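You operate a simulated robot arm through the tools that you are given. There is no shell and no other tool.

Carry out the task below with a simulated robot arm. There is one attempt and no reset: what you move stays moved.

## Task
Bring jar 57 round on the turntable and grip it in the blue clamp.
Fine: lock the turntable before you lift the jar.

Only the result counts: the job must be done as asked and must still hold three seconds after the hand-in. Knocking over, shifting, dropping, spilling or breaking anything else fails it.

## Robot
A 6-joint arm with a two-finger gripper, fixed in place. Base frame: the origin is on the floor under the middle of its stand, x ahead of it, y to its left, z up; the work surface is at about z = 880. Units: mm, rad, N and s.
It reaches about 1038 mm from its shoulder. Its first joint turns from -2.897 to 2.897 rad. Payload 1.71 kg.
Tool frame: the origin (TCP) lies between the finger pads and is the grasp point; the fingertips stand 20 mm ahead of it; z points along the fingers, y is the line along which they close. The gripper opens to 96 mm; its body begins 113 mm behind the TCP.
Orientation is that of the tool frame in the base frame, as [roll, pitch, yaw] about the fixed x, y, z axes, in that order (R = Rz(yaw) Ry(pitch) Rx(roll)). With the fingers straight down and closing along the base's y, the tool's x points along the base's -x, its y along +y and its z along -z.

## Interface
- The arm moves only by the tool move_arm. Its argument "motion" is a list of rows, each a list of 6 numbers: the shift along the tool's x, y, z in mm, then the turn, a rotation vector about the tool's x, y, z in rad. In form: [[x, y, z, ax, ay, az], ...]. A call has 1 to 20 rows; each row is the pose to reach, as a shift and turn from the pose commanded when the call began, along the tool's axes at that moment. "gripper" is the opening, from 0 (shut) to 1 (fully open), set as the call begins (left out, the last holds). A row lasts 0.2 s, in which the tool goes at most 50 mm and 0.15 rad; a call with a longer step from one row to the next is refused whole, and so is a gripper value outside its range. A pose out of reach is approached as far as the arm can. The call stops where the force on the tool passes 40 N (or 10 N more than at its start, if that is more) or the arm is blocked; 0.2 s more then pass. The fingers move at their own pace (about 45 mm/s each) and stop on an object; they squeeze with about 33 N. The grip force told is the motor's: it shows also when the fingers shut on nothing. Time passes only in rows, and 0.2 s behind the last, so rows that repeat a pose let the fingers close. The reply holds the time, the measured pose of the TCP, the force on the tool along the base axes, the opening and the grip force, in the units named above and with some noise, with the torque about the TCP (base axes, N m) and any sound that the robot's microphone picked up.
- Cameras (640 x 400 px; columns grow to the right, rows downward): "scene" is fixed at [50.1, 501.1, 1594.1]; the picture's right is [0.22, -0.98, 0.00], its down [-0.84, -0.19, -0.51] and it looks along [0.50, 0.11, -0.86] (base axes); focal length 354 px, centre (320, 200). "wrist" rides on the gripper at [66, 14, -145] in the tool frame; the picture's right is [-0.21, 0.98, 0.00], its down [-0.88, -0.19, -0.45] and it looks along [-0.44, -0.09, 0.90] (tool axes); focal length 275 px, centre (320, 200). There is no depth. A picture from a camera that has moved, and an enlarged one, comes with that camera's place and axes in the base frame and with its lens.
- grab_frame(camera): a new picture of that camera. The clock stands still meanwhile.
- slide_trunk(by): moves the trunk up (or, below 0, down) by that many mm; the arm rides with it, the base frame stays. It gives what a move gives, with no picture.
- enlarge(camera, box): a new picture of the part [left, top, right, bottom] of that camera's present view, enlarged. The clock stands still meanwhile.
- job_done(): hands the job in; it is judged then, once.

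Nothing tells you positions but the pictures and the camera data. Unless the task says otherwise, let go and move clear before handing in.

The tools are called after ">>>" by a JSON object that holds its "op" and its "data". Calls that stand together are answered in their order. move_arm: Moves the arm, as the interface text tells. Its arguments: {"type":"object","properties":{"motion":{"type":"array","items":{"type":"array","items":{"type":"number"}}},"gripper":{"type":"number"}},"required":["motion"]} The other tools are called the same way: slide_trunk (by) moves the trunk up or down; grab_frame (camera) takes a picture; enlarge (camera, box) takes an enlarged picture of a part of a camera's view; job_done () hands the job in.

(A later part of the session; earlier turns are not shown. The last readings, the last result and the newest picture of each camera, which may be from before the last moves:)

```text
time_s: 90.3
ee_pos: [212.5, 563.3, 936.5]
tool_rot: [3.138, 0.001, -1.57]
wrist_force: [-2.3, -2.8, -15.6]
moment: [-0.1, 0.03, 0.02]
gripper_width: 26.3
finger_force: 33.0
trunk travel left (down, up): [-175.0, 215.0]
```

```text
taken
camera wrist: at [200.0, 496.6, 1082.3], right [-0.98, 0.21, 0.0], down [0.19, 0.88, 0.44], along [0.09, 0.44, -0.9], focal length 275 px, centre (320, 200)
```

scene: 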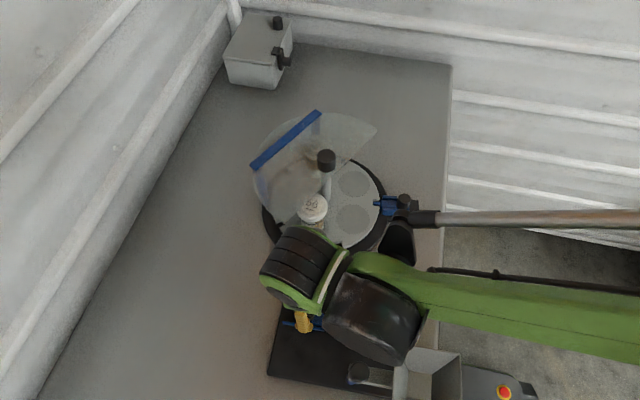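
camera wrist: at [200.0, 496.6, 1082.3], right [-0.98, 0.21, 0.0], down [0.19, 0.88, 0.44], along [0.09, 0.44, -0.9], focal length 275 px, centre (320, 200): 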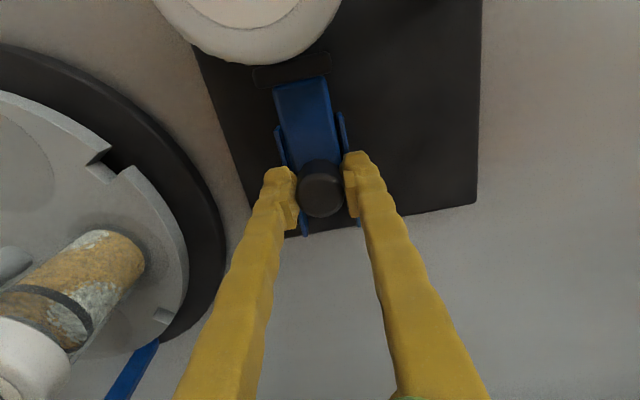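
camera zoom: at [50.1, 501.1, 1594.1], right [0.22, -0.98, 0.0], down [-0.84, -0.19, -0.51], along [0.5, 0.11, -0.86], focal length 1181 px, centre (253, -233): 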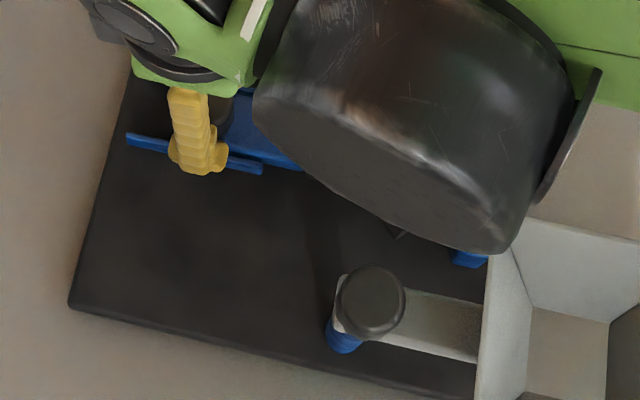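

Overshot slightly (about +3.6 mm at the knob, ~1.6° twist the other way). I'll move back a little and relieve the upward pull.

>>> {"op": "move_arm", "data": {"motion": [[0, 0, 1, 0, 0, 0], [0, 0, 2, 0, 0, 0], [0, 1, 2.5, 0, 0, 0], [0, 2, 2.5, 0, 0, 0], [0, 3, 2.5, 0, 0, 0], [0, 4, 2.5, 0, 0, 0], [0, 4, 2.5, 0, 0, 0]]}}

>>> {"op": "enlarge", "data": {"camera": "scene", "box": [260, 270, 420, 390]}}

>>> {"op": "grab_frame", "data": {"camera": "wrist"}}

```text
time_s: 91.9
ee_pos: [209.6, 562.7, 933.4]
tool_rot: [3.138, 0.001, -1.571]
wrist_force: [6.4, 3.9, -7.0]
moment: [0.06, -0.12, 0.06]
gripper_width: 26.4
finger_force: 32.8
trunk travel left (down, up): [-175.0, 215.0]
```

```text
3.33 times, centred on (340, 330) of scene
camera zoom: at [50.1, 501.1, 1594.1], right [0.22, -0.98, 0.0], down [-0.84, -0.19, -0.51], along [0.5, 0.11, -0.86], focal length 1181 px, centre (253, -233)
```

zoom: 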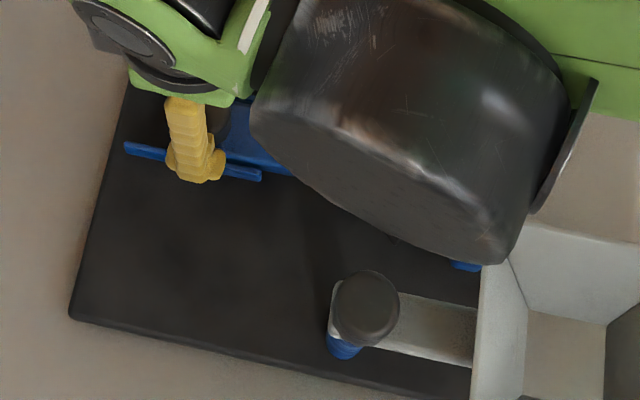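

```text
taken
camera wrist: at [196.2, 497.2, 1079.3], right [-0.98, 0.21, 0.0], down [0.19, 0.88, 0.45], along [0.09, 0.44, -0.9], focal length 275 px, centre (320, 200)
```

wrist: 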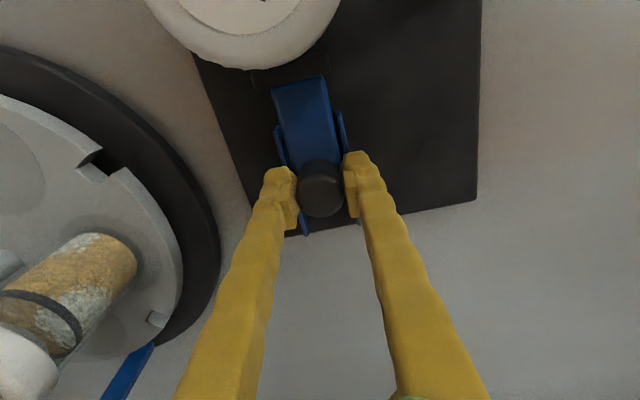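

The board is back within ~2 mm. To avoid dragging it again, I'll let go of the knob and instead push it from behind with closed fingers.

>>> {"op": "move_arm", "data": {"motion": [[0, 0, 0, 0, 0, 0], [0, 0, 0, 0, 0, 0], [0, 0, 0, 0, 0, 0], [0, 0, -15, 0, 0, 0], [0, 0, -40, 0, 0, 0], [0, 0, -60, 0, 0, 0], [-20, 0, -65, 0, 0, 0], [-38, 0, -65, 0, 0, 0], [-38, 0, -65, 0, 0, 0]], "gripper": 0.6}}

>>> {"op": "grab_frame", "data": {"camera": "wrist"}}

>>> {"op": "enlarge", "data": {"camera": "scene", "box": [260, 270, 420, 390]}}

```text
time_s: 93.9
ee_pos: [209.5, 602.3, 998.5]
tool_rot: [3.139, 0.002, -1.573]
wrist_force: [-0.1, 0.2, -0.1]
moment: [-0.01, 0.0, -0.01]
gripper_width: 57.7
finger_force: 0.0
trunk travel left (down, up): [-175.0, 215.0]
```

```text
taken
camera wrist: at [196.2, 535.3, 1144.4], right [-0.98, 0.21, 0.0], down [0.19, 0.88, 0.44], along [0.09, 0.44, -0.9], focal length 275 px, centre (320, 200)
```

wrist: 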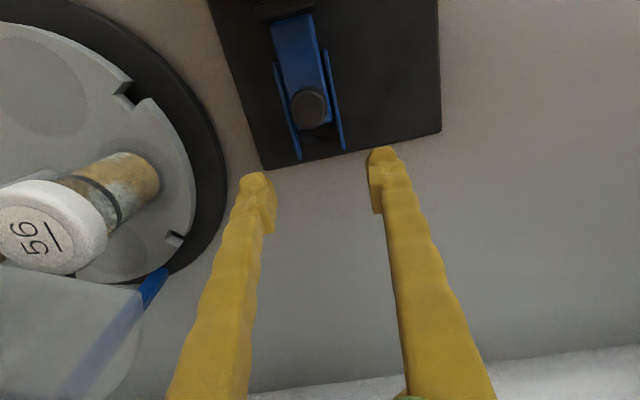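

```text
3.33 times, centred on (340, 330) of scene
camera zoom: at [50.1, 501.1, 1594.1], right [0.22, -0.98, 0.0], down [-0.84, -0.19, -0.51], along [0.5, 0.11, -0.86], focal length 1181 px, centre (253, -233)
```

zoom: 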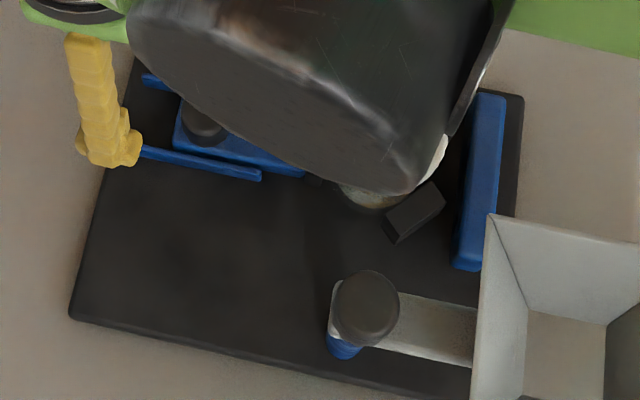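

>>> {"op": "move_arm", "data": {"motion": [[0, 0, 20, 0, 0, 0], [0, 0, 40, 0, 0, 0], [0, 0, 55, 0, 0, 0], [0, 0, 66, 0, 0, 0], [0, 0, 66, 0, 0, 0], [0, 0, 66, 0, 0, 0]], "gripper": 0.0}}

>>> {"op": "grab_frame", "data": {"camera": "wrist"}}

```text
time_s: 95.3
ee_pos: [210.3, 600.9, 931.5]
tool_rot: [3.138, 0.002, -1.575]
wrist_force: [-0.9, 0.4, 0.1]
moment: [0.0, 0.01, 0.0]
gripper_width: 0.0
finger_force: 29.3
trunk travel left (down, up): [-175.0, 215.0]
```

```text
taken
camera wrist: at [196.3, 535.1, 1077.5], right [-0.98, 0.21, 0.0], down [0.19, 0.88, 0.45], along [0.09, 0.44, -0.9], focal length 275 px, centre (320, 200)
```

wrist: 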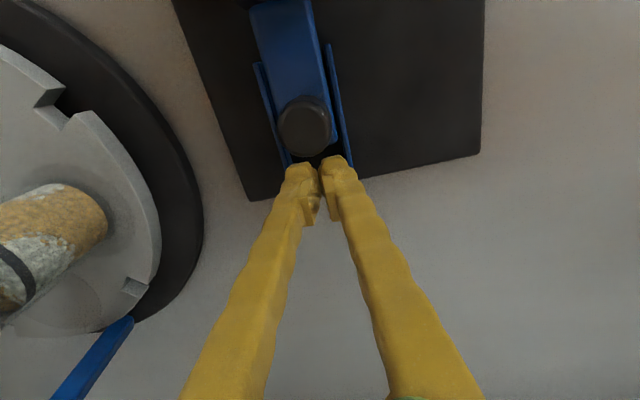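

Closed fingers are behind the slider knob. Pushing forward in small steps.

>>> {"op": "move_arm", "data": {"motion": [[4, 0, 0, 0, 0, 0], [8, 0, 0, 0, 0, 0], [11, 0, 0, 0, 0, 0], [14, 0, 0, 0, 0, 0], [16, 0, 0, 0, 0, 0], [18, 0, 0, 0, 0, 0], [20, 0, 0, 0, 0, 0], [20, 0, 0, 0, 0, 0]]}}

>>> {"op": "grab_frame", "data": {"camera": "wrist"}}

```text
time_s: 97.1
ee_pos: [209.8, 581.2, 934.2]
tool_rot: [3.139, 0.001, -1.572]
wrist_force: [2.4, 22.7, 25.9]
moment: [0.15, -0.08, 0.0]
gripper_width: 6.0
finger_force: 29.6
trunk travel left (down, up): [-175.0, 215.0]
```

```text
taken
camera wrist: at [196.0, 514.7, 1078.6], right [-0.98, 0.21, 0.0], down [0.19, 0.88, 0.45], along [0.09, 0.44, -0.9], focal length 275 px, centre (320, 200)
```

wrist: 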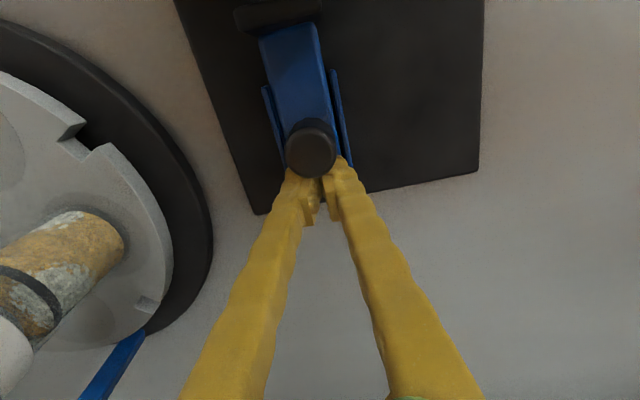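

The knob wedged the fingertips apart, so I'll back off, turn the gripper 90° so a solid finger side does the pushing.

>>> {"op": "move_arm", "data": {"motion": [[-3, 0, 0, 0, 0, 0], [-8, 0, 0, 0, 0, 0], [-15, 0, 0, 0, 0, 0], [-22, 0, -10, 0, 0, 0], [-30, 0, -30, 0, 0, 0], [-30, 0, -50, 0, 0, 0], [-30, 0, -50, 0, 0, 0]]}}

>>> {"op": "enlarge", "data": {"camera": "wrist", "box": [200, 0, 440, 180]}}

>>> {"op": "enlarge", "data": {"camera": "scene", "box": [260, 270, 420, 390]}}

```text
time_s: 98.7
ee_pos: [208.1, 611.3, 983.4]
tool_rot: [3.138, 0.002, -1.573]
wrist_force: [-0.3, 0.3, -0.4]
moment: [0.02, 0.01, -0.03]
gripper_width: 0.0
finger_force: 29.5
trunk travel left (down, up): [-175.0, 215.0]
```

```text
2.22 times, centred on (320, 90) of wrist
camera zoom: at [195.0, 544.5, 1128.6], right [-0.98, 0.21, 0.0], down [0.19, 0.88, 0.45], along [0.09, 0.44, -0.9], focal length 612 px, centre (320, 444)
```

zoom: 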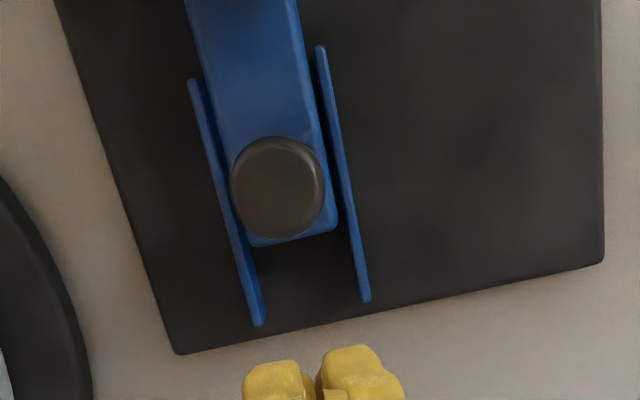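

```text
3.33 times, centred on (340, 330) of scene
camera zoom: at [50.1, 501.1, 1594.1], right [0.22, -0.98, 0.0], down [-0.84, -0.19, -0.51], along [0.5, 0.11, -0.86], focal length 1181 px, centre (253, -233)
```

zoom: 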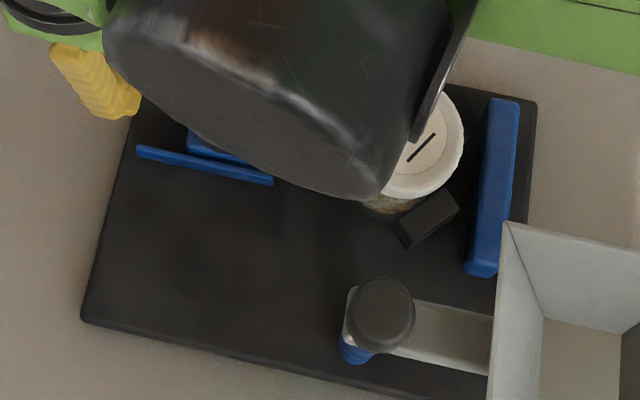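

The push moved the board ~6 mm instead of the slider, which suggests the jaw is already against the jar. I'll raise and move the arm away to get an unobstructed view.

>>> {"op": "move_arm", "data": {"motion": [[0, 0, -40, 0, 0, 0], [0, 0, -80, 0, 0, 0], [0, 0, -120, 0, 0, 0], [0, 0, -160, 0, 0, 0], [0, -45, -170, 0, 0, 0.1], [0, -90, -180, 0, 0, 0.2], [0, -135, -180, 0, 0, 0.3], [0, -180, -180, 0, 0, 0.4], [0, -225, -180, 0, 0, 0.5], [0, -225, -180, 0, 0, 0.5]]}}

>>> {"op": "grab_frame", "data": {"camera": "scene"}}

>>> {"op": "enlarge", "data": {"camera": "scene", "box": [260, 270, 420, 390]}}

>>> {"op": "grab_frame", "data": {"camera": "wrist"}}

```text
time_s: 100.9
ee_pos: [437.1, 610.8, 1160.7]
tool_rot: [3.137, -0.001, -2.072]
wrist_force: [0.3, -0.6, -1.0]
moment: [-0.02, 0.06, -0.01]
gripper_width: 0.2
finger_force: 30.0
trunk travel left (down, up): [-175.0, 215.0]
```

```text
taken
```

scene: 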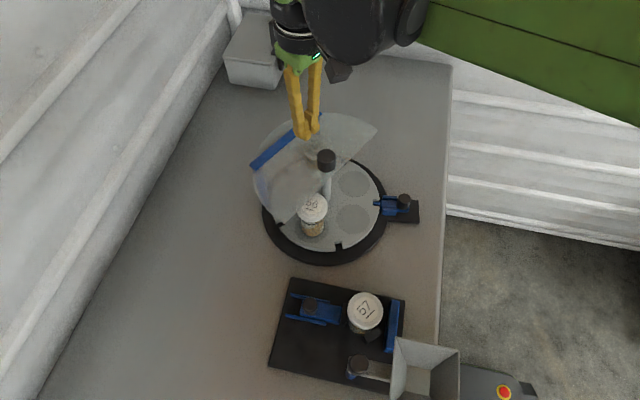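

```text
3.33 times, centred on (340, 330) of scene
camera zoom: at [50.1, 501.1, 1594.1], right [0.22, -0.98, 0.0], down [-0.84, -0.19, -0.51], along [0.5, 0.11, -0.86], focal length 1181 px, centre (253, -233)
```

zoom: 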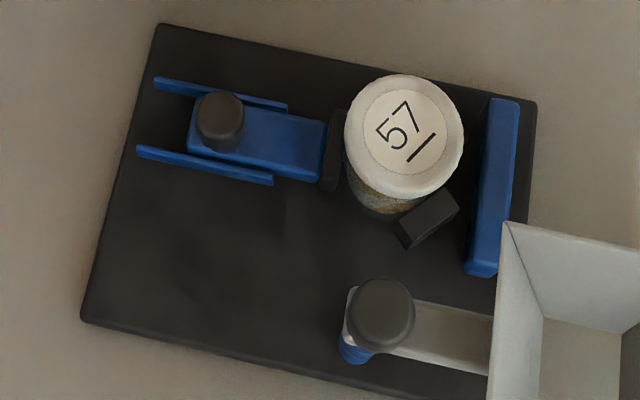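

```text
taken
camera wrist: at [393.4, 559.3, 1306.6], right [-0.76, 0.65, 0.0], down [0.59, 0.68, 0.44], along [0.29, 0.34, -0.9], focal length 275 px, centre (320, 200)
```

wrist: 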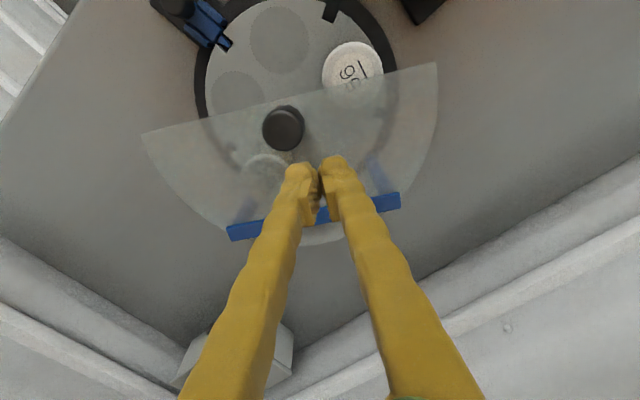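

The view is clear: jar 57 sits between jaw and V pads. Zooming in to check contact.

>>> {"op": "enlarge", "data": {"camera": "scene", "box": [330, 285, 400, 345]}}

>>> {"op": "enlarge", "data": {"camera": "scene", "box": [340, 305, 380, 340]}}

>>> {"op": "enlarge", "data": {"camera": "scene", "box": [230, 90, 430, 280]}}

```text
6.67 times, centred on (365, 315) of scene
camera zoom: at [50.1, 501.1, 1594.1], right [0.22, -0.98, 0.0], down [-0.84, -0.19, -0.51], along [0.5, 0.11, -0.86], focal length 2362 px, centre (20, -567)
```

zoom: 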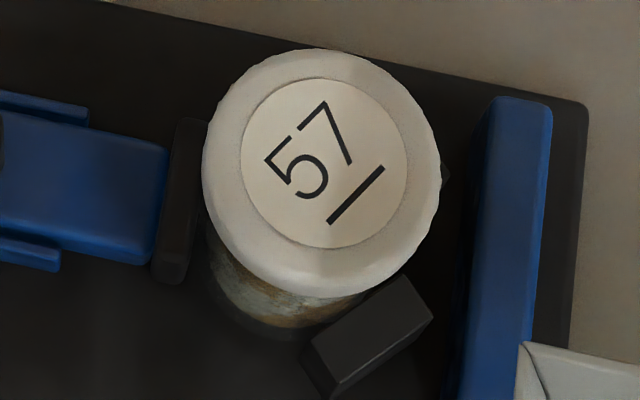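

```text
11.43 times, centred on (360, 322) of scene
camera zoom: at [50.1, 501.1, 1594.1], right [0.22, -0.98, 0.0], down [-0.84, -0.19, -0.51], along [0.5, 0.11, -0.86], focal length 4050 px, centre (-137, -1200)
```

zoom: 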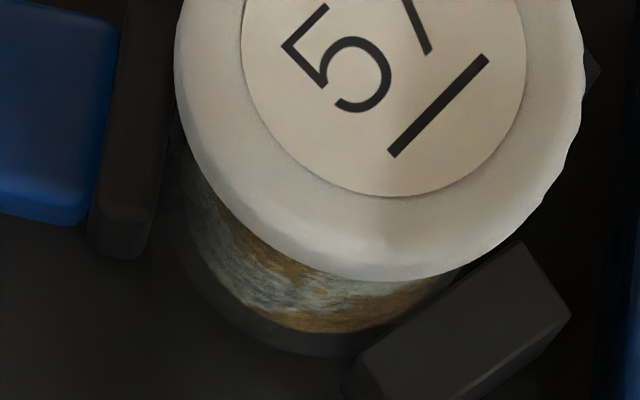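

```text
2.11 times, centred on (330, 185) of scene
camera zoom: at [50.1, 501.1, 1594.1], right [0.22, -0.98, 0.0], down [-0.84, -0.19, -0.51], along [0.5, 0.11, -0.86], focal length 746 px, centre (299, 232)
```

zoom: 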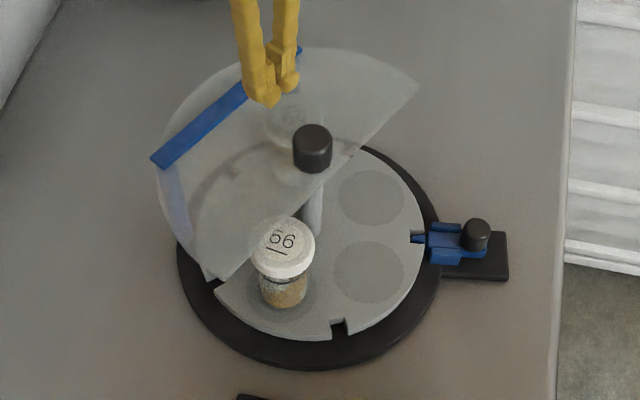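

I'll measure the jar diameter more exactly on jar 56 and re-check the gaps around jar 57.

>>> {"op": "enlarge", "data": {"camera": "scene", "box": [290, 185, 340, 245]}}

>>> {"op": "enlarge", "data": {"camera": "scene", "box": [270, 280, 350, 340]}}

```text
6.67 times, centred on (315, 215) of scene
camera zoom: at [50.1, 501.1, 1594.1], right [0.22, -0.98, 0.0], down [-0.84, -0.19, -0.51], along [0.5, 0.11, -0.86], focal length 2362 px, centre (353, 100)
```

zoom: 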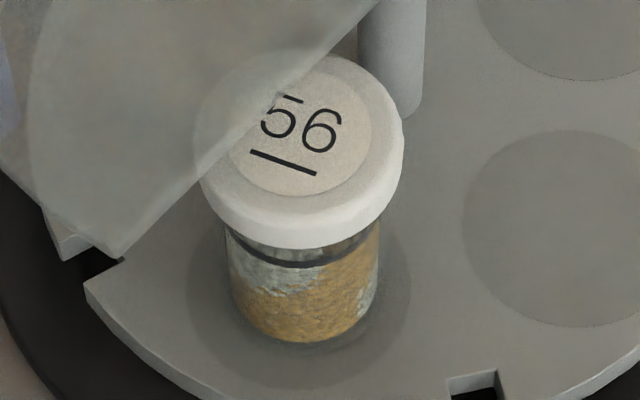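

```text
6.67 times, centred on (310, 310) of scene
camera zoom: at [50.1, 501.1, 1594.1], right [0.22, -0.98, 0.0], down [-0.84, -0.19, -0.51], along [0.5, 0.11, -0.86], focal length 2362 px, centre (387, -533)
```

zoom: 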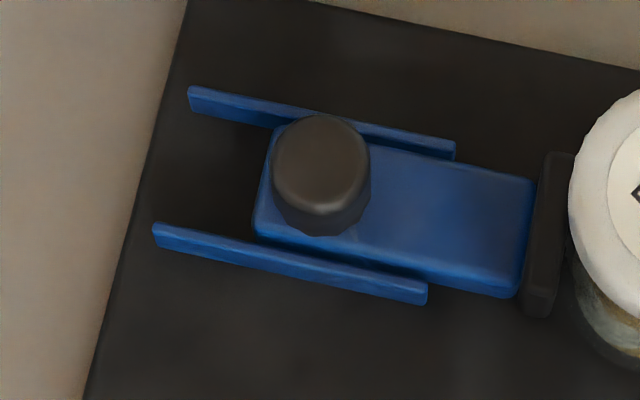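

There's a visible ~5 mm gap between jaw and jar, so the slider still needs ~11 mm. I'll come back and push the knob from behind with the side of the closed fingers, held higher above the rails.

>>> {"op": "move_arm", "data": {"motion": [[14, 25, 0, 0, 0, 0.134], [28, 49, 0, 0, 0, 0.268], [43, 74, 0, 0, 0, 0.402], [57, 99, 0, 0, 0, 0.535], [71, 123, 0, 0, 0, 0.669], [85, 148, 0, 0, 0, 0.803], [100, 173, 0, 0, 0, 0.937], [114, 197.6, 20, 0, 0, 1.07], [114, 197.6, 65, 0, 0, 1.07], [114, 197.6, 110, 0, 0, 1.07], [114, 197.6, 150, 0, 0, 1.07], [114, 197.6, 160, 0, 0, 1.07], [114, 197.6, 160, 0, 0, 1.07]], "gripper": 0.0}}

>>> {"op": "grab_frame", "data": {"camera": "wrist"}}

>>> {"op": "enlarge", "data": {"camera": "wrist", "box": [120, 40, 380, 220]}}

```text
time_s: 103.7
ee_pos: [206.9, 606.8, 1002.1]
tool_rot: [3.139, -0.006, 3.141]
wrist_force: [0.3, 0.2, 0.0]
moment: [0.0, 0.01, 0.0]
gripper_width: 0.0
finger_force: 29.2
trunk travel left (down, up): [-175.0, 215.0]
```

```text
taken
camera wrist: at [141.8, 619.4, 1148.3], right [0.21, 0.98, 0.0], down [0.88, -0.19, 0.44], along [0.43, -0.09, -0.9], focal length 275 px, centre (320, 200)
```

wrist: 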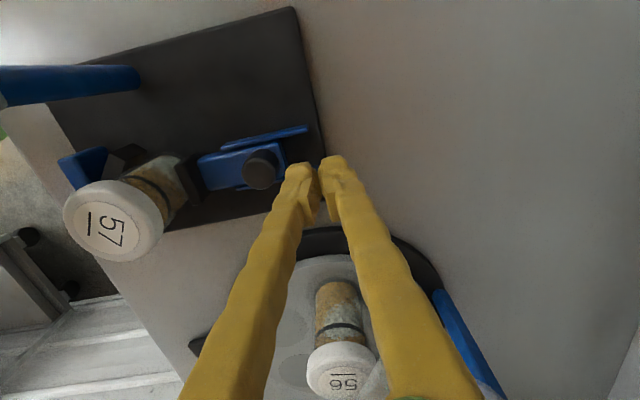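

```text
2.22 times, centred on (250, 130) of wrist
camera zoom: at [141.8, 619.4, 1148.3], right [0.21, 0.98, 0.0], down [0.88, -0.19, 0.44], along [0.43, -0.09, -0.9], focal length 612 px, centre (476, 356)
```

zoom: 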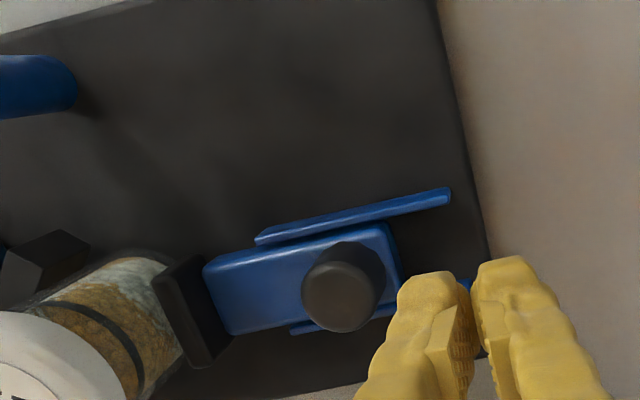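

Great side view. Zooming in on the jaw–jar interface.

>>> {"op": "enlarge", "data": {"camera": "wrist", "box": [110, 120, 240, 230]}}

>>> {"op": "enlarge", "data": {"camera": "wrist", "box": [80, 130, 220, 220]}}

```text
3.64 times, centred on (175, 175) of wrist
camera zoom: at [141.8, 619.4, 1148.3], right [0.21, 0.98, 0.0], down [0.88, -0.19, 0.44], along [0.43, -0.09, -0.9], focal length 1001 px, centre (847, 291)
```

zoom: 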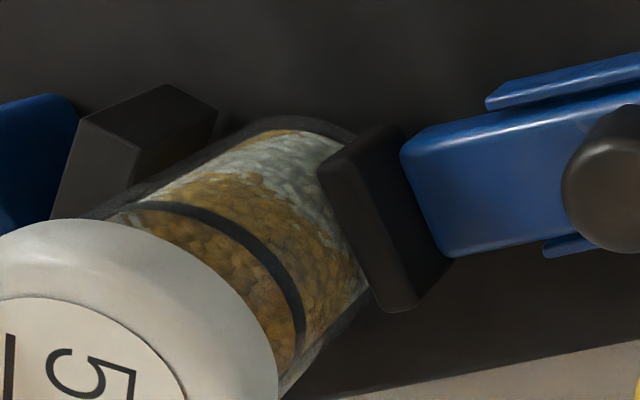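

```text
4.44 times, centred on (150, 175) of wrist
camera zoom: at [141.8, 619.4, 1148.3], right [0.21, 0.98, 0.0], down [0.88, -0.19, 0.44], along [0.43, -0.09, -0.9], focal length 1224 px, centre (1076, 311)
```

zoom: 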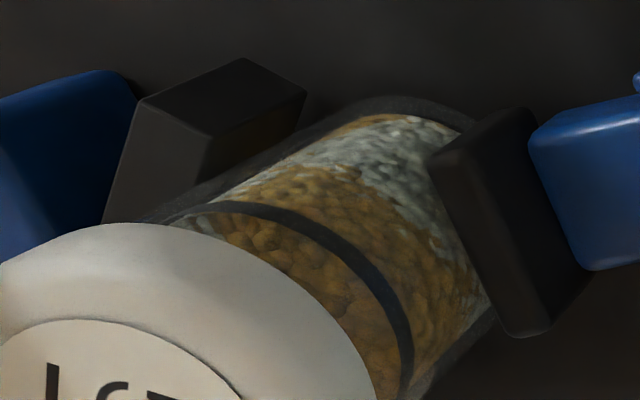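

The jar's glass wall extends beyond its contents and touches both the jaw and pad A, and it's centred on the slider axis, so the jar is clamped. The board is still ~6 mm off its original place; I'll grip its fixed rails and move it back. First reorient above the rails.

>>> {"op": "move_arm", "data": {"motion": [[0, -2, 0, 0, 0, -0.145], [0, -4, 0, 0, 0, -0.29], [-0.5, -6, 0, 0, 0, -0.435], [-0.5, -9, 0, 0, 0, -0.58], [-1, -11, 0, 0, 0, -0.725], [-1, -13, 0, 0, 0, -0.87], [-1.5, -16, 0, 0, 0, -1.015], [-1.5, -18, 10, 0, 0, -1.16], [-2, -20, 25, 0, 0, -1.305], [-2.1, -22, 40, 0, 0, -1.45], [-2.1, -23.8, 45, 0, 0, -1.571], [-2.1, -23.8, 45, 0, 0, -1.571]], "gripper": 0.65}}

>>> {"op": "grab_frame", "data": {"camera": "wrist"}}

>>> {"op": "enlarge", "data": {"camera": "wrist", "box": [200, 20, 440, 200]}}

```text
time_s: 106.3
ee_pos: [207.9, 582.1, 958.0]
tool_rot: [3.137, 0.001, -1.569]
wrist_force: [-0.5, 0.5, 0.0]
moment: [0.02, -0.02, 0.02]
gripper_width: 62.5
finger_force: 0.1
trunk travel left (down, up): [-175.0, 215.0]
```

```text
taken
camera wrist: at [195.0, 515.8, 1102.7], right [-0.98, 0.21, 0.0], down [0.19, 0.88, 0.45], along [0.09, 0.44, -0.9], focal length 275 px, centre (320, 200)
```

wrist: 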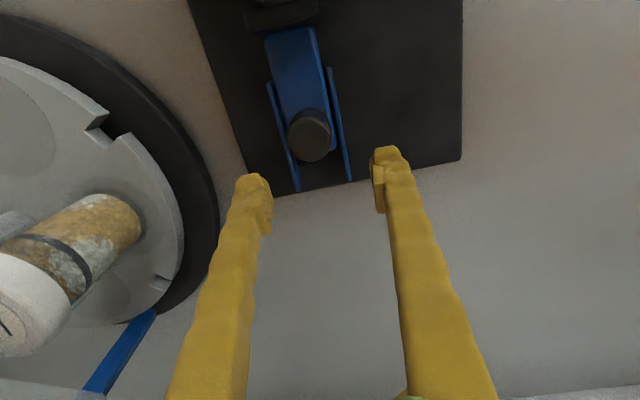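

```text
2.22 times, centred on (320, 110) of wrist
camera zoom: at [195.0, 515.8, 1102.7], right [-0.98, 0.21, 0.0], down [0.19, 0.88, 0.45], along [0.09, 0.44, -0.9], focal length 612 px, centre (320, 400)
```

zoom: 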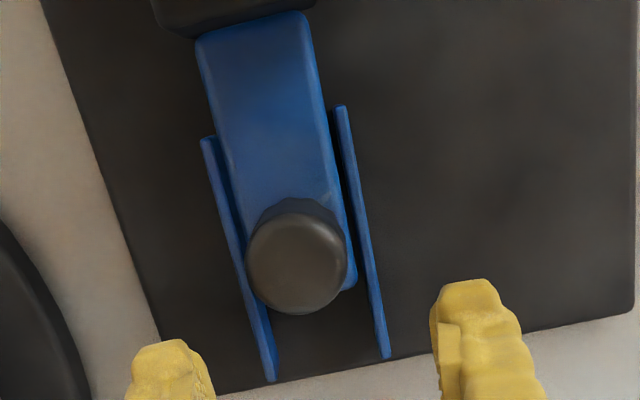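

Rails centre is at x ≈ 209.6. Descending to straddle the rails and closing on them.

>>> {"op": "move_arm", "data": {"motion": [[0, -0.8, 14, 0, 0, 0], [0, -1.6, 28, 0, 0, 0], [0, -1.6, 38, 0, 0, 0], [0, -1.6, 43, 0, 0, 0], [0, -1.6, 43, 0, 0, 0]]}}

>>> {"op": "move_arm", "data": {"motion": [[0, 0, 0, 0, 0, 0], [0, 0, 0, 0, 0, 0], [0, 0, 0, 0, 0, 0]], "gripper": 0.0}}

>>> {"op": "enlarge", "data": {"camera": "wrist", "box": [200, 20, 440, 220]}}

>>> {"op": "enlarge", "data": {"camera": "scene", "box": [260, 270, 420, 390]}}

```text
time_s: 107.5
ee_pos: [208.9, 581.5, 914.8]
tool_rot: [3.138, 0.003, -1.571]
wrist_force: [0.9, 0.4, 0.3]
moment: [-0.01, 0.03, -0.01]
gripper_width: 62.5
finger_force: 0.0
trunk travel left (down, up): [-175.0, 215.0]
```

```text
time_s: 108.3
ee_pos: [209.5, 581.2, 915.5]
tool_rot: [3.138, 0.001, -1.57]
wrist_force: [-6.0, -1.6, -0.2]
moment: [-0.14, 0.15, -0.03]
gripper_width: 29.5
finger_force: 29.7
trunk travel left (down, up): [-175.0, 215.0]
```

```text
2.00 times, centred on (320, 120) of wrist
camera zoom: at [195.7, 515.8, 1060.2], right [-0.98, 0.21, 0.0], down [0.19, 0.88, 0.45], along [0.09, 0.44, -0.9], focal length 551 px, centre (320, 360)
```

zoom: 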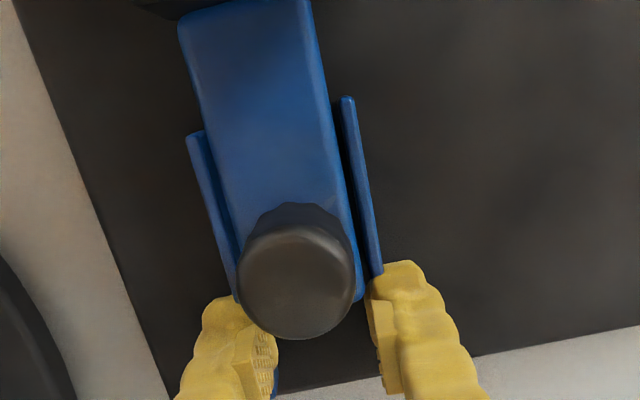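

```text
3.33 times, centred on (340, 330) of scene
camera zoom: at [50.1, 501.1, 1594.1], right [0.22, -0.98, 0.0], down [-0.84, -0.19, -0.51], along [0.5, 0.11, -0.86], focal length 1181 px, centre (253, -233)
```

zoom: 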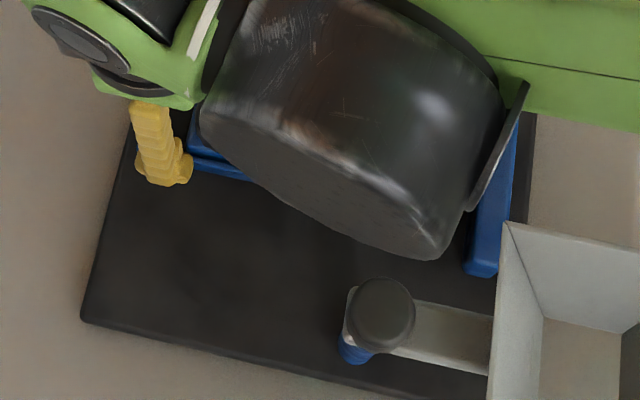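

The fingers went over the low rails and hold the slide instead, so that grip is no use for moving the board. I'll open, rise clear, and pause briefly to see whether the arm disturbance recurs in free air.

>>> {"op": "move_arm", "data": {"motion": [[0, 0, 0, 0, 0, 0], [0, 0, 0, 0, 0, 0], [0, 0, -10, 0, 0, 0], [0, 0, -35, 0, 0, 0], [0, 0, -60, 0, 0, 0], [0, 0, -70, 0, 0, 0], [0, 0, -70, 0, 0, 0]], "gripper": 0.6}}

>>> {"op": "enlarge", "data": {"camera": "scene", "box": [260, 270, 420, 390]}}

>>> {"op": "enlarge", "data": {"camera": "wrist", "box": [200, 0, 440, 200]}}

```text
time_s: 109.9
ee_pos: [210.0, 581.2, 986.2]
tool_rot: [3.138, 0.002, -1.573]
wrist_force: [-0.5, -0.2, 0.4]
moment: [0.0, -0.03, 0.0]
gripper_width: 57.3
finger_force: 0.0
trunk travel left (down, up): [-175.0, 215.0]
```

```text
3.33 times, centred on (340, 330) of scene
camera zoom: at [50.1, 501.1, 1594.1], right [0.22, -0.98, 0.0], down [-0.84, -0.19, -0.51], along [0.5, 0.11, -0.86], focal length 1181 px, centre (253, -233)
```

zoom: 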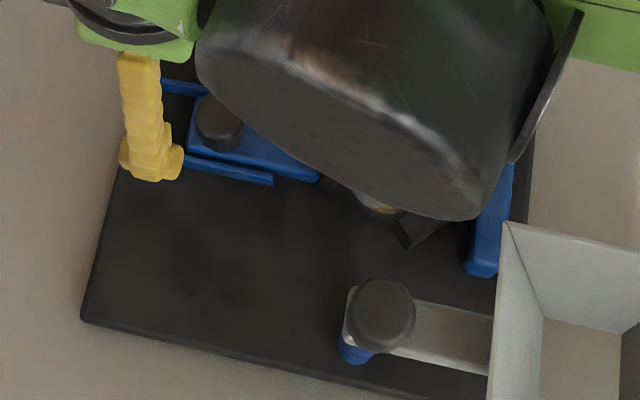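

```text
2.00 times, centred on (320, 100) of wrist
camera zoom: at [196.8, 514.6, 1131.4], right [-0.98, 0.21, 0.0], down [0.19, 0.88, 0.45], along [0.09, 0.44, -0.9], focal length 551 px, centre (320, 400)
```

zoom: 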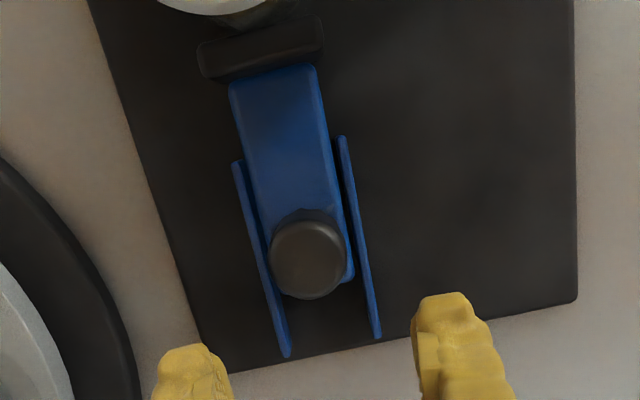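

Nothing shifted. I'll wait a few seconds in free air and watch the pose.

>>> {"op": "move_arm", "data": {"motion": [[0, 0, 0, 0, 0, 0], [0, 0, 0, 0, 0, 0], [0, 0, 0, 0, 0, 0], [0, 0, 0, 0, 0, 0], [0, 0, 0, 0, 0, 0], [0, 0, 0, 0, 0, 0], [0, 0, 0, 0, 0, 0], [0, 0, 0, 0, 0, 0], [0, 0, 0, 0, 0, 0], [0, 0, 0, 0, 0, 0], [0, 0, 0, 0, 0, 0], [0, 0, 0, 0, 0, 0], [0, 0, 0, 0, 0, 0], [0, 0, 0, 0, 0, 0], [0, 0, 0, 0, 0, 0], [0, 0, 0, 0, 0, 0], [0, 0, 0, 0, 0, 0], [0, 0, 0, 0, 0, 0], [0, 0, 0, 0, 0, 0], [0, 0, 0, 0, 0, 0]]}}

>>> {"op": "move_arm", "data": {"motion": [[0, 0, 0, 0, 0, 0], [0, 0, 0, 0, 0, 0], [0, 0, 0, 0, 0, 0], [0, 0, 0, 0, 0, 0], [0, 0, 0, 0, 0, 0], [0, 0, 0, 0, 0, 0], [0, 0, 0, 0, 0, 0], [0, 0, 0, 0, 0, 0], [0, 0, 0, 0, 0, 0], [0, 0, 0, 0, 0, 0], [0, 0, 0, 0, 0, 0], [0, 0, 0, 0, 0, 0]]}}

```text
time_s: 114.1
ee_pos: [210.4, 580.8, 984.6]
tool_rot: [3.138, 0.003, -1.571]
wrist_force: [-0.3, 1.1, 0.4]
moment: [0.03, -0.02, 0.0]
gripper_width: 57.6
finger_force: 0.0
trunk travel left (down, up): [-175.0, 215.0]
```

```text
time_s: 116.7
ee_pos: [209.4, 580.7, 985.4]
tool_rot: [3.138, 0.001, -1.571]
wrist_force: [-0.1, 0.4, 0.6]
moment: [0.0, -0.02, 0.02]
gripper_width: 57.5
finger_force: 0.0
trunk travel left (down, up): [-175.0, 215.0]
```

Steady. Now I'll grip the knob, lift very lightly to unload the board's friction, and draw the board back by about (+2.5, +6) mm.

>>> {"op": "move_arm", "data": {"motion": [[13, 0.3, 10, 0, 0, 0], [25.5, 0.6, 25, 0, 0, 0], [25.5, 0.6, 42, 0, 0, 0], [25.5, 0.6, 51, 0, 0, 0], [25.5, 0.6, 51, 0, 0, 0]]}}

>>> {"op": "enlarge", "data": {"camera": "wrist", "box": [220, 60, 420, 240]}}

```text
time_s: 117.9
ee_pos: [208.7, 554.9, 934.2]
tool_rot: [3.138, 0.003, -1.57]
wrist_force: [0.1, -0.2, -0.6]
moment: [0.0, -0.03, -0.05]
gripper_width: 57.5
finger_force: 0.1
trunk travel left (down, up): [-175.0, 215.0]
```

```text
2.22 times, centred on (320, 150) of wrist
camera zoom: at [196.5, 489.3, 1079.8], right [-0.98, 0.21, 0.0], down [0.19, 0.88, 0.45], along [0.09, 0.44, -0.9], focal length 612 px, centre (320, 311)
```

zoom: 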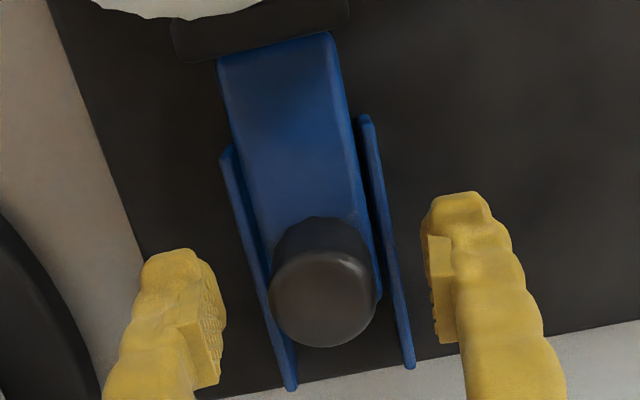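

Aligned. Closing on the knob.

>>> {"op": "move_arm", "data": {"motion": [[0, 0, 0, 0, 0, 0], [0, 0, 0, 0, 0, 0], [0, 0, 0, 0, 0, 0], [0, 0, -1, 0, 0, 0], [0, 0, -1, 0, 0, 0]], "gripper": 0.0}}

```text
time_s: 119.1
ee_pos: [208.9, 555.1, 935.5]
tool_rot: [3.139, 0.001, -1.572]
wrist_force: [-2.3, -3.3, -0.6]
moment: [0.37, 0.12, 0.12]
gripper_width: 26.3
finger_force: 33.0
trunk travel left (down, up): [-175.0, 215.0]
```

>>> {"op": "move_arm", "data": {"motion": [[0, 0, -1, 0, 0, 0], [0, 0, -2, 0, 0, 0], [0, 0, -2, 0, 0, 0]]}}

```text
time_s: 119.9
ee_pos: [208.7, 556.3, 936.5]
tool_rot: [3.139, 0.001, -1.57]
wrist_force: [0.5, -0.9, -0.7]
moment: [0.29, 0.24, 0.08]
gripper_width: 26.3
finger_force: 33.2
trunk travel left (down, up): [-175.0, 215.0]
```

>>> {"op": "enlarge", "data": {"camera": "wrist", "box": [220, 60, 420, 240]}}

>>> {"op": "enlarge", "data": {"camera": "scene", "box": [260, 270, 420, 390]}}

```text
2.22 times, centred on (320, 150) of wrist
camera zoom: at [196.0, 490.3, 1082.3], right [-0.98, 0.21, 0.0], down [0.19, 0.88, 0.44], along [0.09, 0.44, -0.9], focal length 612 px, centre (320, 311)
```

zoom: 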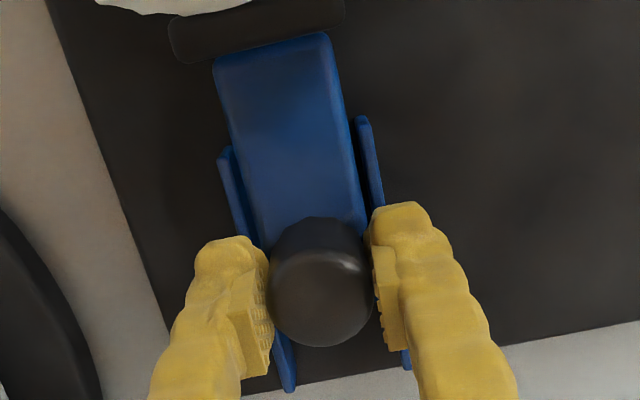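

```text
3.33 times, centred on (340, 330) of scene
camera zoom: at [50.1, 501.1, 1594.1], right [0.22, -0.98, 0.0], down [-0.84, -0.19, -0.51], along [0.5, 0.11, -0.86], focal length 1181 px, centre (253, -233)
```

zoom: 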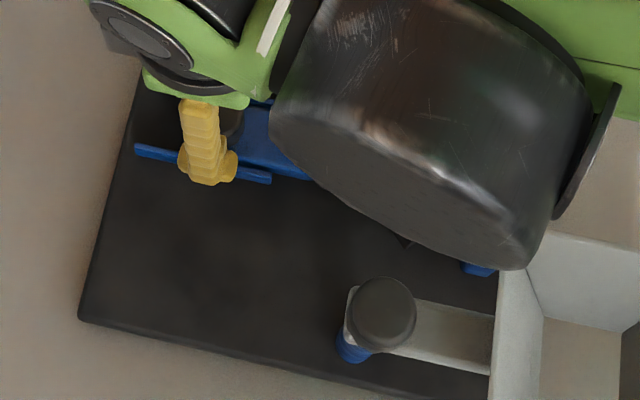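

The board end follows the knob easily. Drawing it back now by (+2.5, +6), then setting it down.

>>> {"op": "move_arm", "data": {"motion": [[-1, -0.4, 0, 0, 0, 0], [-2, -0.8, 0, 0, 0, 0], [-3, -1.2, 0, 0, 0, 0], [-4, -1.6, 0, 0, 0, 0], [-5, -2, 0, 0, 0, 0], [-6, -2.4, 0, 0, 0, 0], [-6, -2.4, 0, 0, 0, 0]]}}

>>> {"op": "enlarge", "data": {"camera": "wrist", "box": [220, 60, 420, 240]}}

>>> {"op": "enlarge", "data": {"camera": "scene", "box": [260, 270, 420, 390]}}

```text
time_s: 121.5
ee_pos: [210.3, 561.9, 937.2]
tool_rot: [3.136, 0.004, -1.57]
wrist_force: [-2.0, -5.1, -0.4]
moment: [-0.15, 0.0, 0.01]
gripper_width: 26.4
finger_force: 32.8
trunk travel left (down, up): [-175.0, 215.0]
```

```text
2.22 times, centred on (320, 150) of wrist
camera zoom: at [198.2, 496.4, 1082.1], right [-0.98, 0.21, 0.0], down [0.19, 0.88, 0.45], along [0.09, 0.44, -0.9], focal length 612 px, centre (320, 311)
```

zoom: 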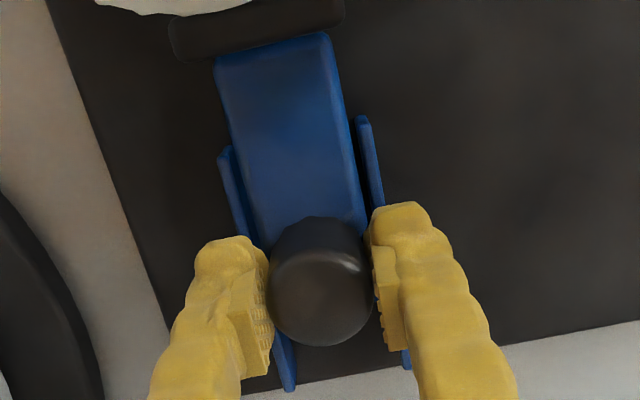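

```text
3.33 times, centred on (340, 330) of scene
camera zoom: at [50.1, 501.1, 1594.1], right [0.22, -0.98, 0.0], down [-0.84, -0.19, -0.51], along [0.5, 0.11, -0.86], focal length 1181 px, centre (253, -233)
```

zoom: 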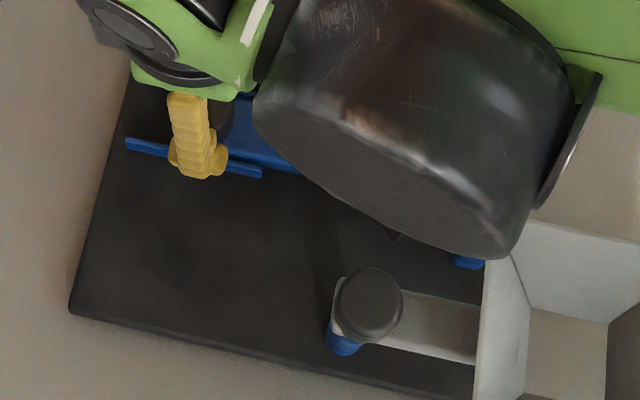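

The board followed with the slider still closed. Lowering it back down and then checking.

>>> {"op": "move_arm", "data": {"motion": [[0, 0, 1, 0, 0, 0], [0, 0, 2, 0, 0, 0], [0, 0, 3, 0, 0, 0], [0, 0, 3, 0, 0, 0]]}}

>>> {"op": "enlarge", "data": {"camera": "scene", "box": [260, 270, 420, 390]}}

>>> {"op": "enlarge", "data": {"camera": "wrist", "box": [220, 0, 420, 180]}}

```text
time_s: 122.5
ee_pos: [210.7, 561.9, 933.7]
tool_rot: [3.138, 0.004, -1.571]
wrist_force: [1.7, 12.0, 28.8]
moment: [0.08, -0.01, 0.03]
gripper_width: 26.2
finger_force: 32.9
trunk travel left (down, up): [-175.0, 215.0]
```

```text
3.33 times, centred on (340, 330) of scene
camera zoom: at [50.1, 501.1, 1594.1], right [0.22, -0.98, 0.0], down [-0.84, -0.19, -0.51], along [0.5, 0.11, -0.86], focal length 1181 px, centre (253, -233)
```

zoom: 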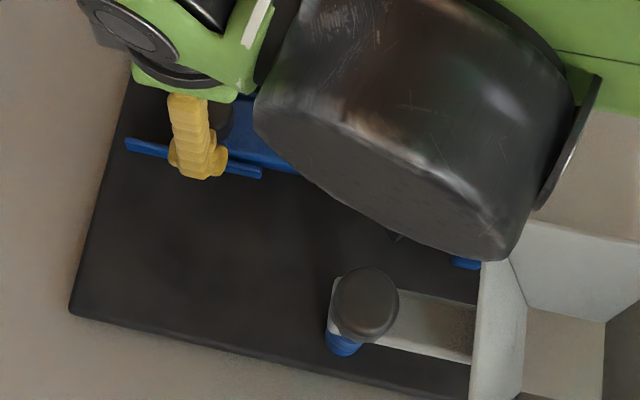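

```text
2.22 times, centred on (320, 90) of wrist
camera zoom: at [198.1, 496.3, 1080.2], right [-0.98, 0.21, 0.0], down [0.19, 0.88, 0.45], along [0.09, 0.44, -0.89], focal length 612 px, centre (320, 444)
```

zoom: 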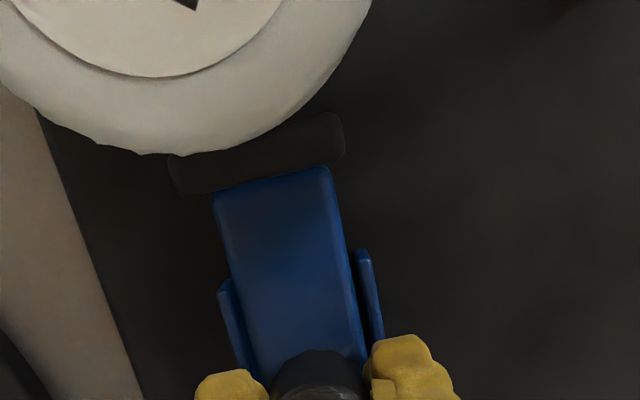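

The board is set down, and I'm pressing it with ~29 N, which pins it. I'll use that to snug the slider 1 mm tighter on the jar.

>>> {"op": "move_arm", "data": {"motion": [[0.4, 0, -0.2, 0, 0, 0], [0.8, 0, -0.4, 0, 0, 0], [1.1, 0, -0.4, 0, 0, 0], [1.1, 0, -0.4, 0, 0, 0]]}}

>>> {"op": "enlarge", "data": {"camera": "scene", "box": [260, 270, 420, 390]}}

```text
time_s: 123.5
ee_pos: [211.4, 561.6, 933.5]
tool_rot: [3.138, 0.0, -1.571]
wrist_force: [-0.7, 22.6, 33.3]
moment: [0.33, 0.02, 0.02]
gripper_width: 26.3
finger_force: 32.6
trunk travel left (down, up): [-175.0, 215.0]
```

```text
3.33 times, centred on (340, 330) of scene
camera zoom: at [50.1, 501.1, 1594.1], right [0.22, -0.98, 0.0], down [-0.84, -0.19, -0.51], along [0.5, 0.11, -0.86], focal length 1181 px, centre (253, -233)
```

zoom: 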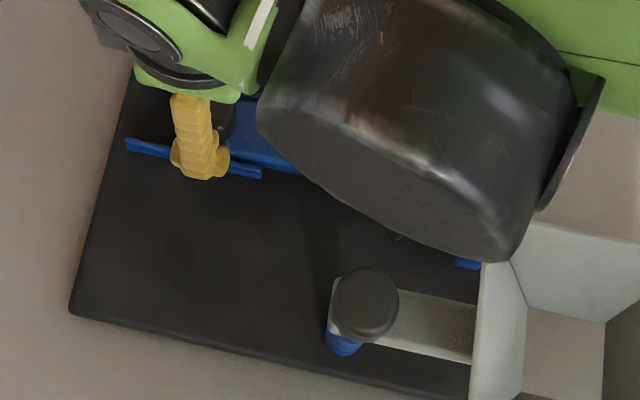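

The slider is snug (23 N), and the board is within ~2 mm of its original place. Releasing the knob and moving clear.

>>> {"op": "move_arm", "data": {"motion": [[0, 0, 0, 0, 0, 0], [0, 0, 0, 0, 0, 0], [0, 0, 0, 0, 0, 0], [0, 0, -15, 0, 0, 0], [0, 0, -45, 0, 0, 0], [0, 0, -90, 0, 0, 0], [0, 0, -135, 0, 0, 0], [0, 0, -180, 0, 0, 0], [0, 0, -220, 0, 0, 0], [0, 0, -220, 0, 0, 0]], "gripper": 0.6}}

>>> {"op": "move_arm", "data": {"motion": [[0, -40, 0, 0, 0, 0], [0, -80, 0, 0, 0, 0], [0, -120, 0, 0, 0, 0], [0, -160, 0, 0, 0, 0], [0, -200, 0, 0, 0, 0], [0, -240, 0, 0, 0, 0], [0, -240, 0, 0, 0, 0]]}}

>>> {"op": "grab_frame", "data": {"camera": "scene"}}

>>> {"op": "enlarge", "data": {"camera": "scene", "box": [260, 270, 420, 390]}}

>>> {"op": "enlarge", "data": {"camera": "scene", "box": [330, 285, 400, 345]}}

>>> {"op": "enlarge", "data": {"camera": "scene", "box": [230, 90, 430, 280]}}

```text
time_s: 125.7
ee_pos: [210.9, 562.0, 1154.1]
tool_rot: [3.138, 0.001, -1.571]
wrist_force: [-0.7, -0.5, 0.8]
moment: [0.06, 0.0, 0.0]
gripper_width: 57.6
finger_force: 0.1
trunk travel left (down, up): [-175.0, 215.0]
```

```text
time_s: 127.3
ee_pos: [454.2, 562.2, 1153.6]
tool_rot: [3.138, 0.002, -1.571]
wrist_force: [0.5, 0.6, 0.1]
moment: [0.0, 0.05, 0.01]
gripper_width: 57.7
finger_force: 0.0
trunk travel left (down, up): [-175.0, 215.0]
```

```text
taken
```

scene: 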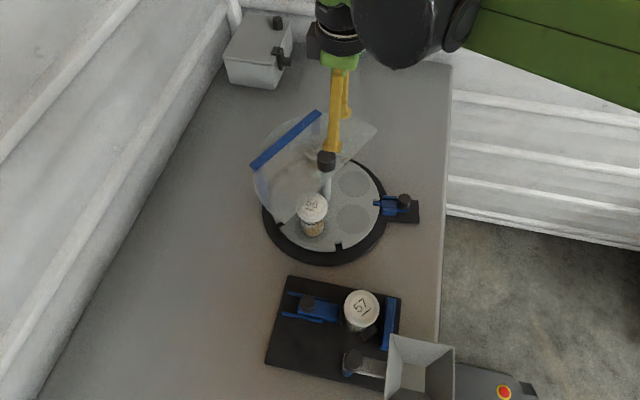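

```text
3.33 times, centred on (340, 330) of scene
camera zoom: at [50.1, 501.1, 1594.1], right [0.22, -0.98, 0.0], down [-0.84, -0.19, -0.51], along [0.5, 0.11, -0.86], focal length 1181 px, centre (253, -233)
```

zoom: 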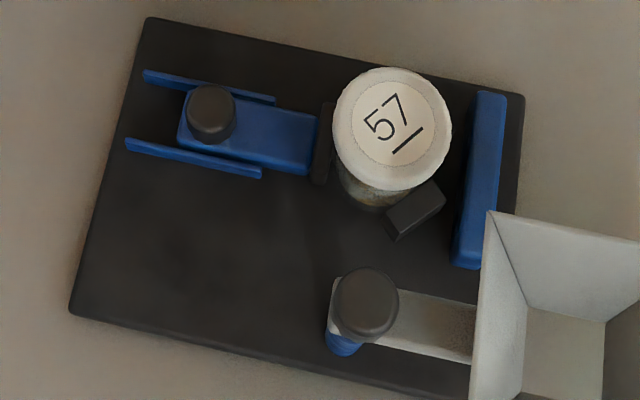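

```text
6.67 times, centred on (365, 315) of scene
camera zoom: at [50.1, 501.1, 1594.1], right [0.22, -0.98, 0.0], down [-0.84, -0.19, -0.51], along [0.5, 0.11, -0.86], focal length 2362 px, centre (20, -567)
```

zoom: 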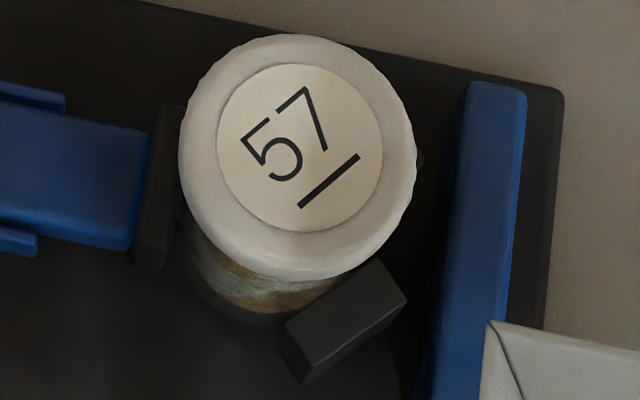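

```text
2.11 times, centred on (330, 185) of scene
camera zoom: at [50.1, 501.1, 1594.1], right [0.22, -0.98, 0.0], down [-0.84, -0.19, -0.51], along [0.5, 0.11, -0.86], focal length 746 px, centre (299, 232)
```

zoom: 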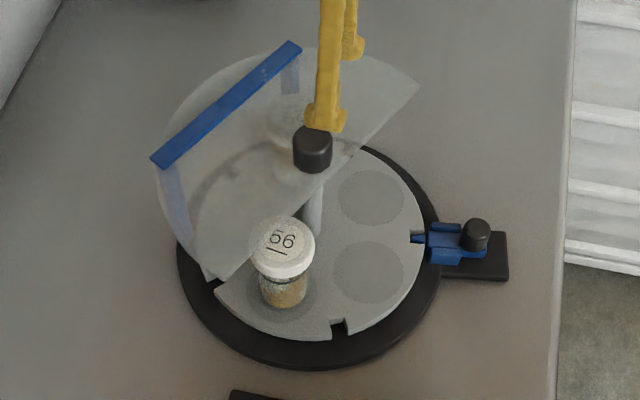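

Everything looks in place: turntable locked, jars 56 and 29 untouched. I'll take one side look at the jaw–jar contact from a safe distance.

>>> {"op": "move_arm", "data": {"motion": [[-5, 20, 0, 0, 0, 0.143], [-10, 41, 0, 0, 0, 0.286], [-16, 61, 0, 0, 0, 0.43], [-21, 82, 0, 0, 0, 0.57], [-26, 102, 0, 0, 0, 0.714], [-32, 122, 0, 0, 0, 0.857], [-37, 143, 0, 0, 0, 1.0], [-42, 163, 0, 0, 0, 1.143], [-48, 183, 0, 0, 0, 1.286], [-53, 204, 20, 0, 0, 1.43], [-58, 224, 60, 0, 0, 1.57], [-58, 224, 110, 0, 0, 1.57], [-58, 224, 110, 0, 0, 1.57]]}}

>>> {"op": "grab_frame", "data": {"camera": "wrist"}}

>>> {"op": "enlarge", "data": {"camera": "wrist", "box": [60, 90, 260, 230]}}

```text
time_s: 129.6
ee_pos: [348.4, 563.4, 1124.2]
tool_rot: [3.14, 0.012, 3.039]
wrist_force: [-0.2, -0.5, 0.3]
moment: [0.11, 0.0, 0.02]
gripper_width: 57.6
finger_force: 0.2
trunk travel left (down, up): [-175.0, 215.0]
stopped in row 11: the arm was blocked; the commanded pose is now the measured one
```

```text
taken
camera wrist: at [283.0, 582.4, 1269.8], right [0.3, 0.95, 0.0], down [0.85, -0.27, 0.45], along [0.43, -0.14, -0.89], focal length 275 px, centre (320, 200)
```

wrist: 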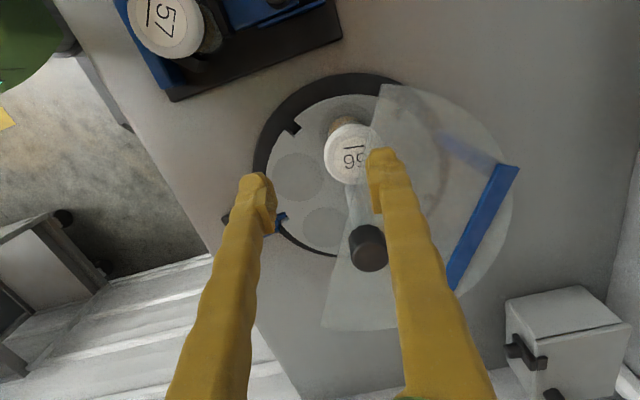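

```text
2.86 times, centred on (160, 160) of wrist
camera zoom: at [283.0, 582.4, 1269.8], right [0.3, 0.95, 0.0], down [0.85, -0.27, 0.45], along [0.43, -0.14, -0.89], focal length 786 px, centre (777, 314)
```

zoom: 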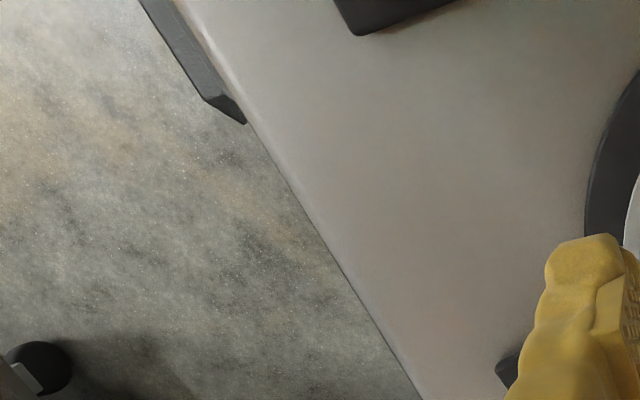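

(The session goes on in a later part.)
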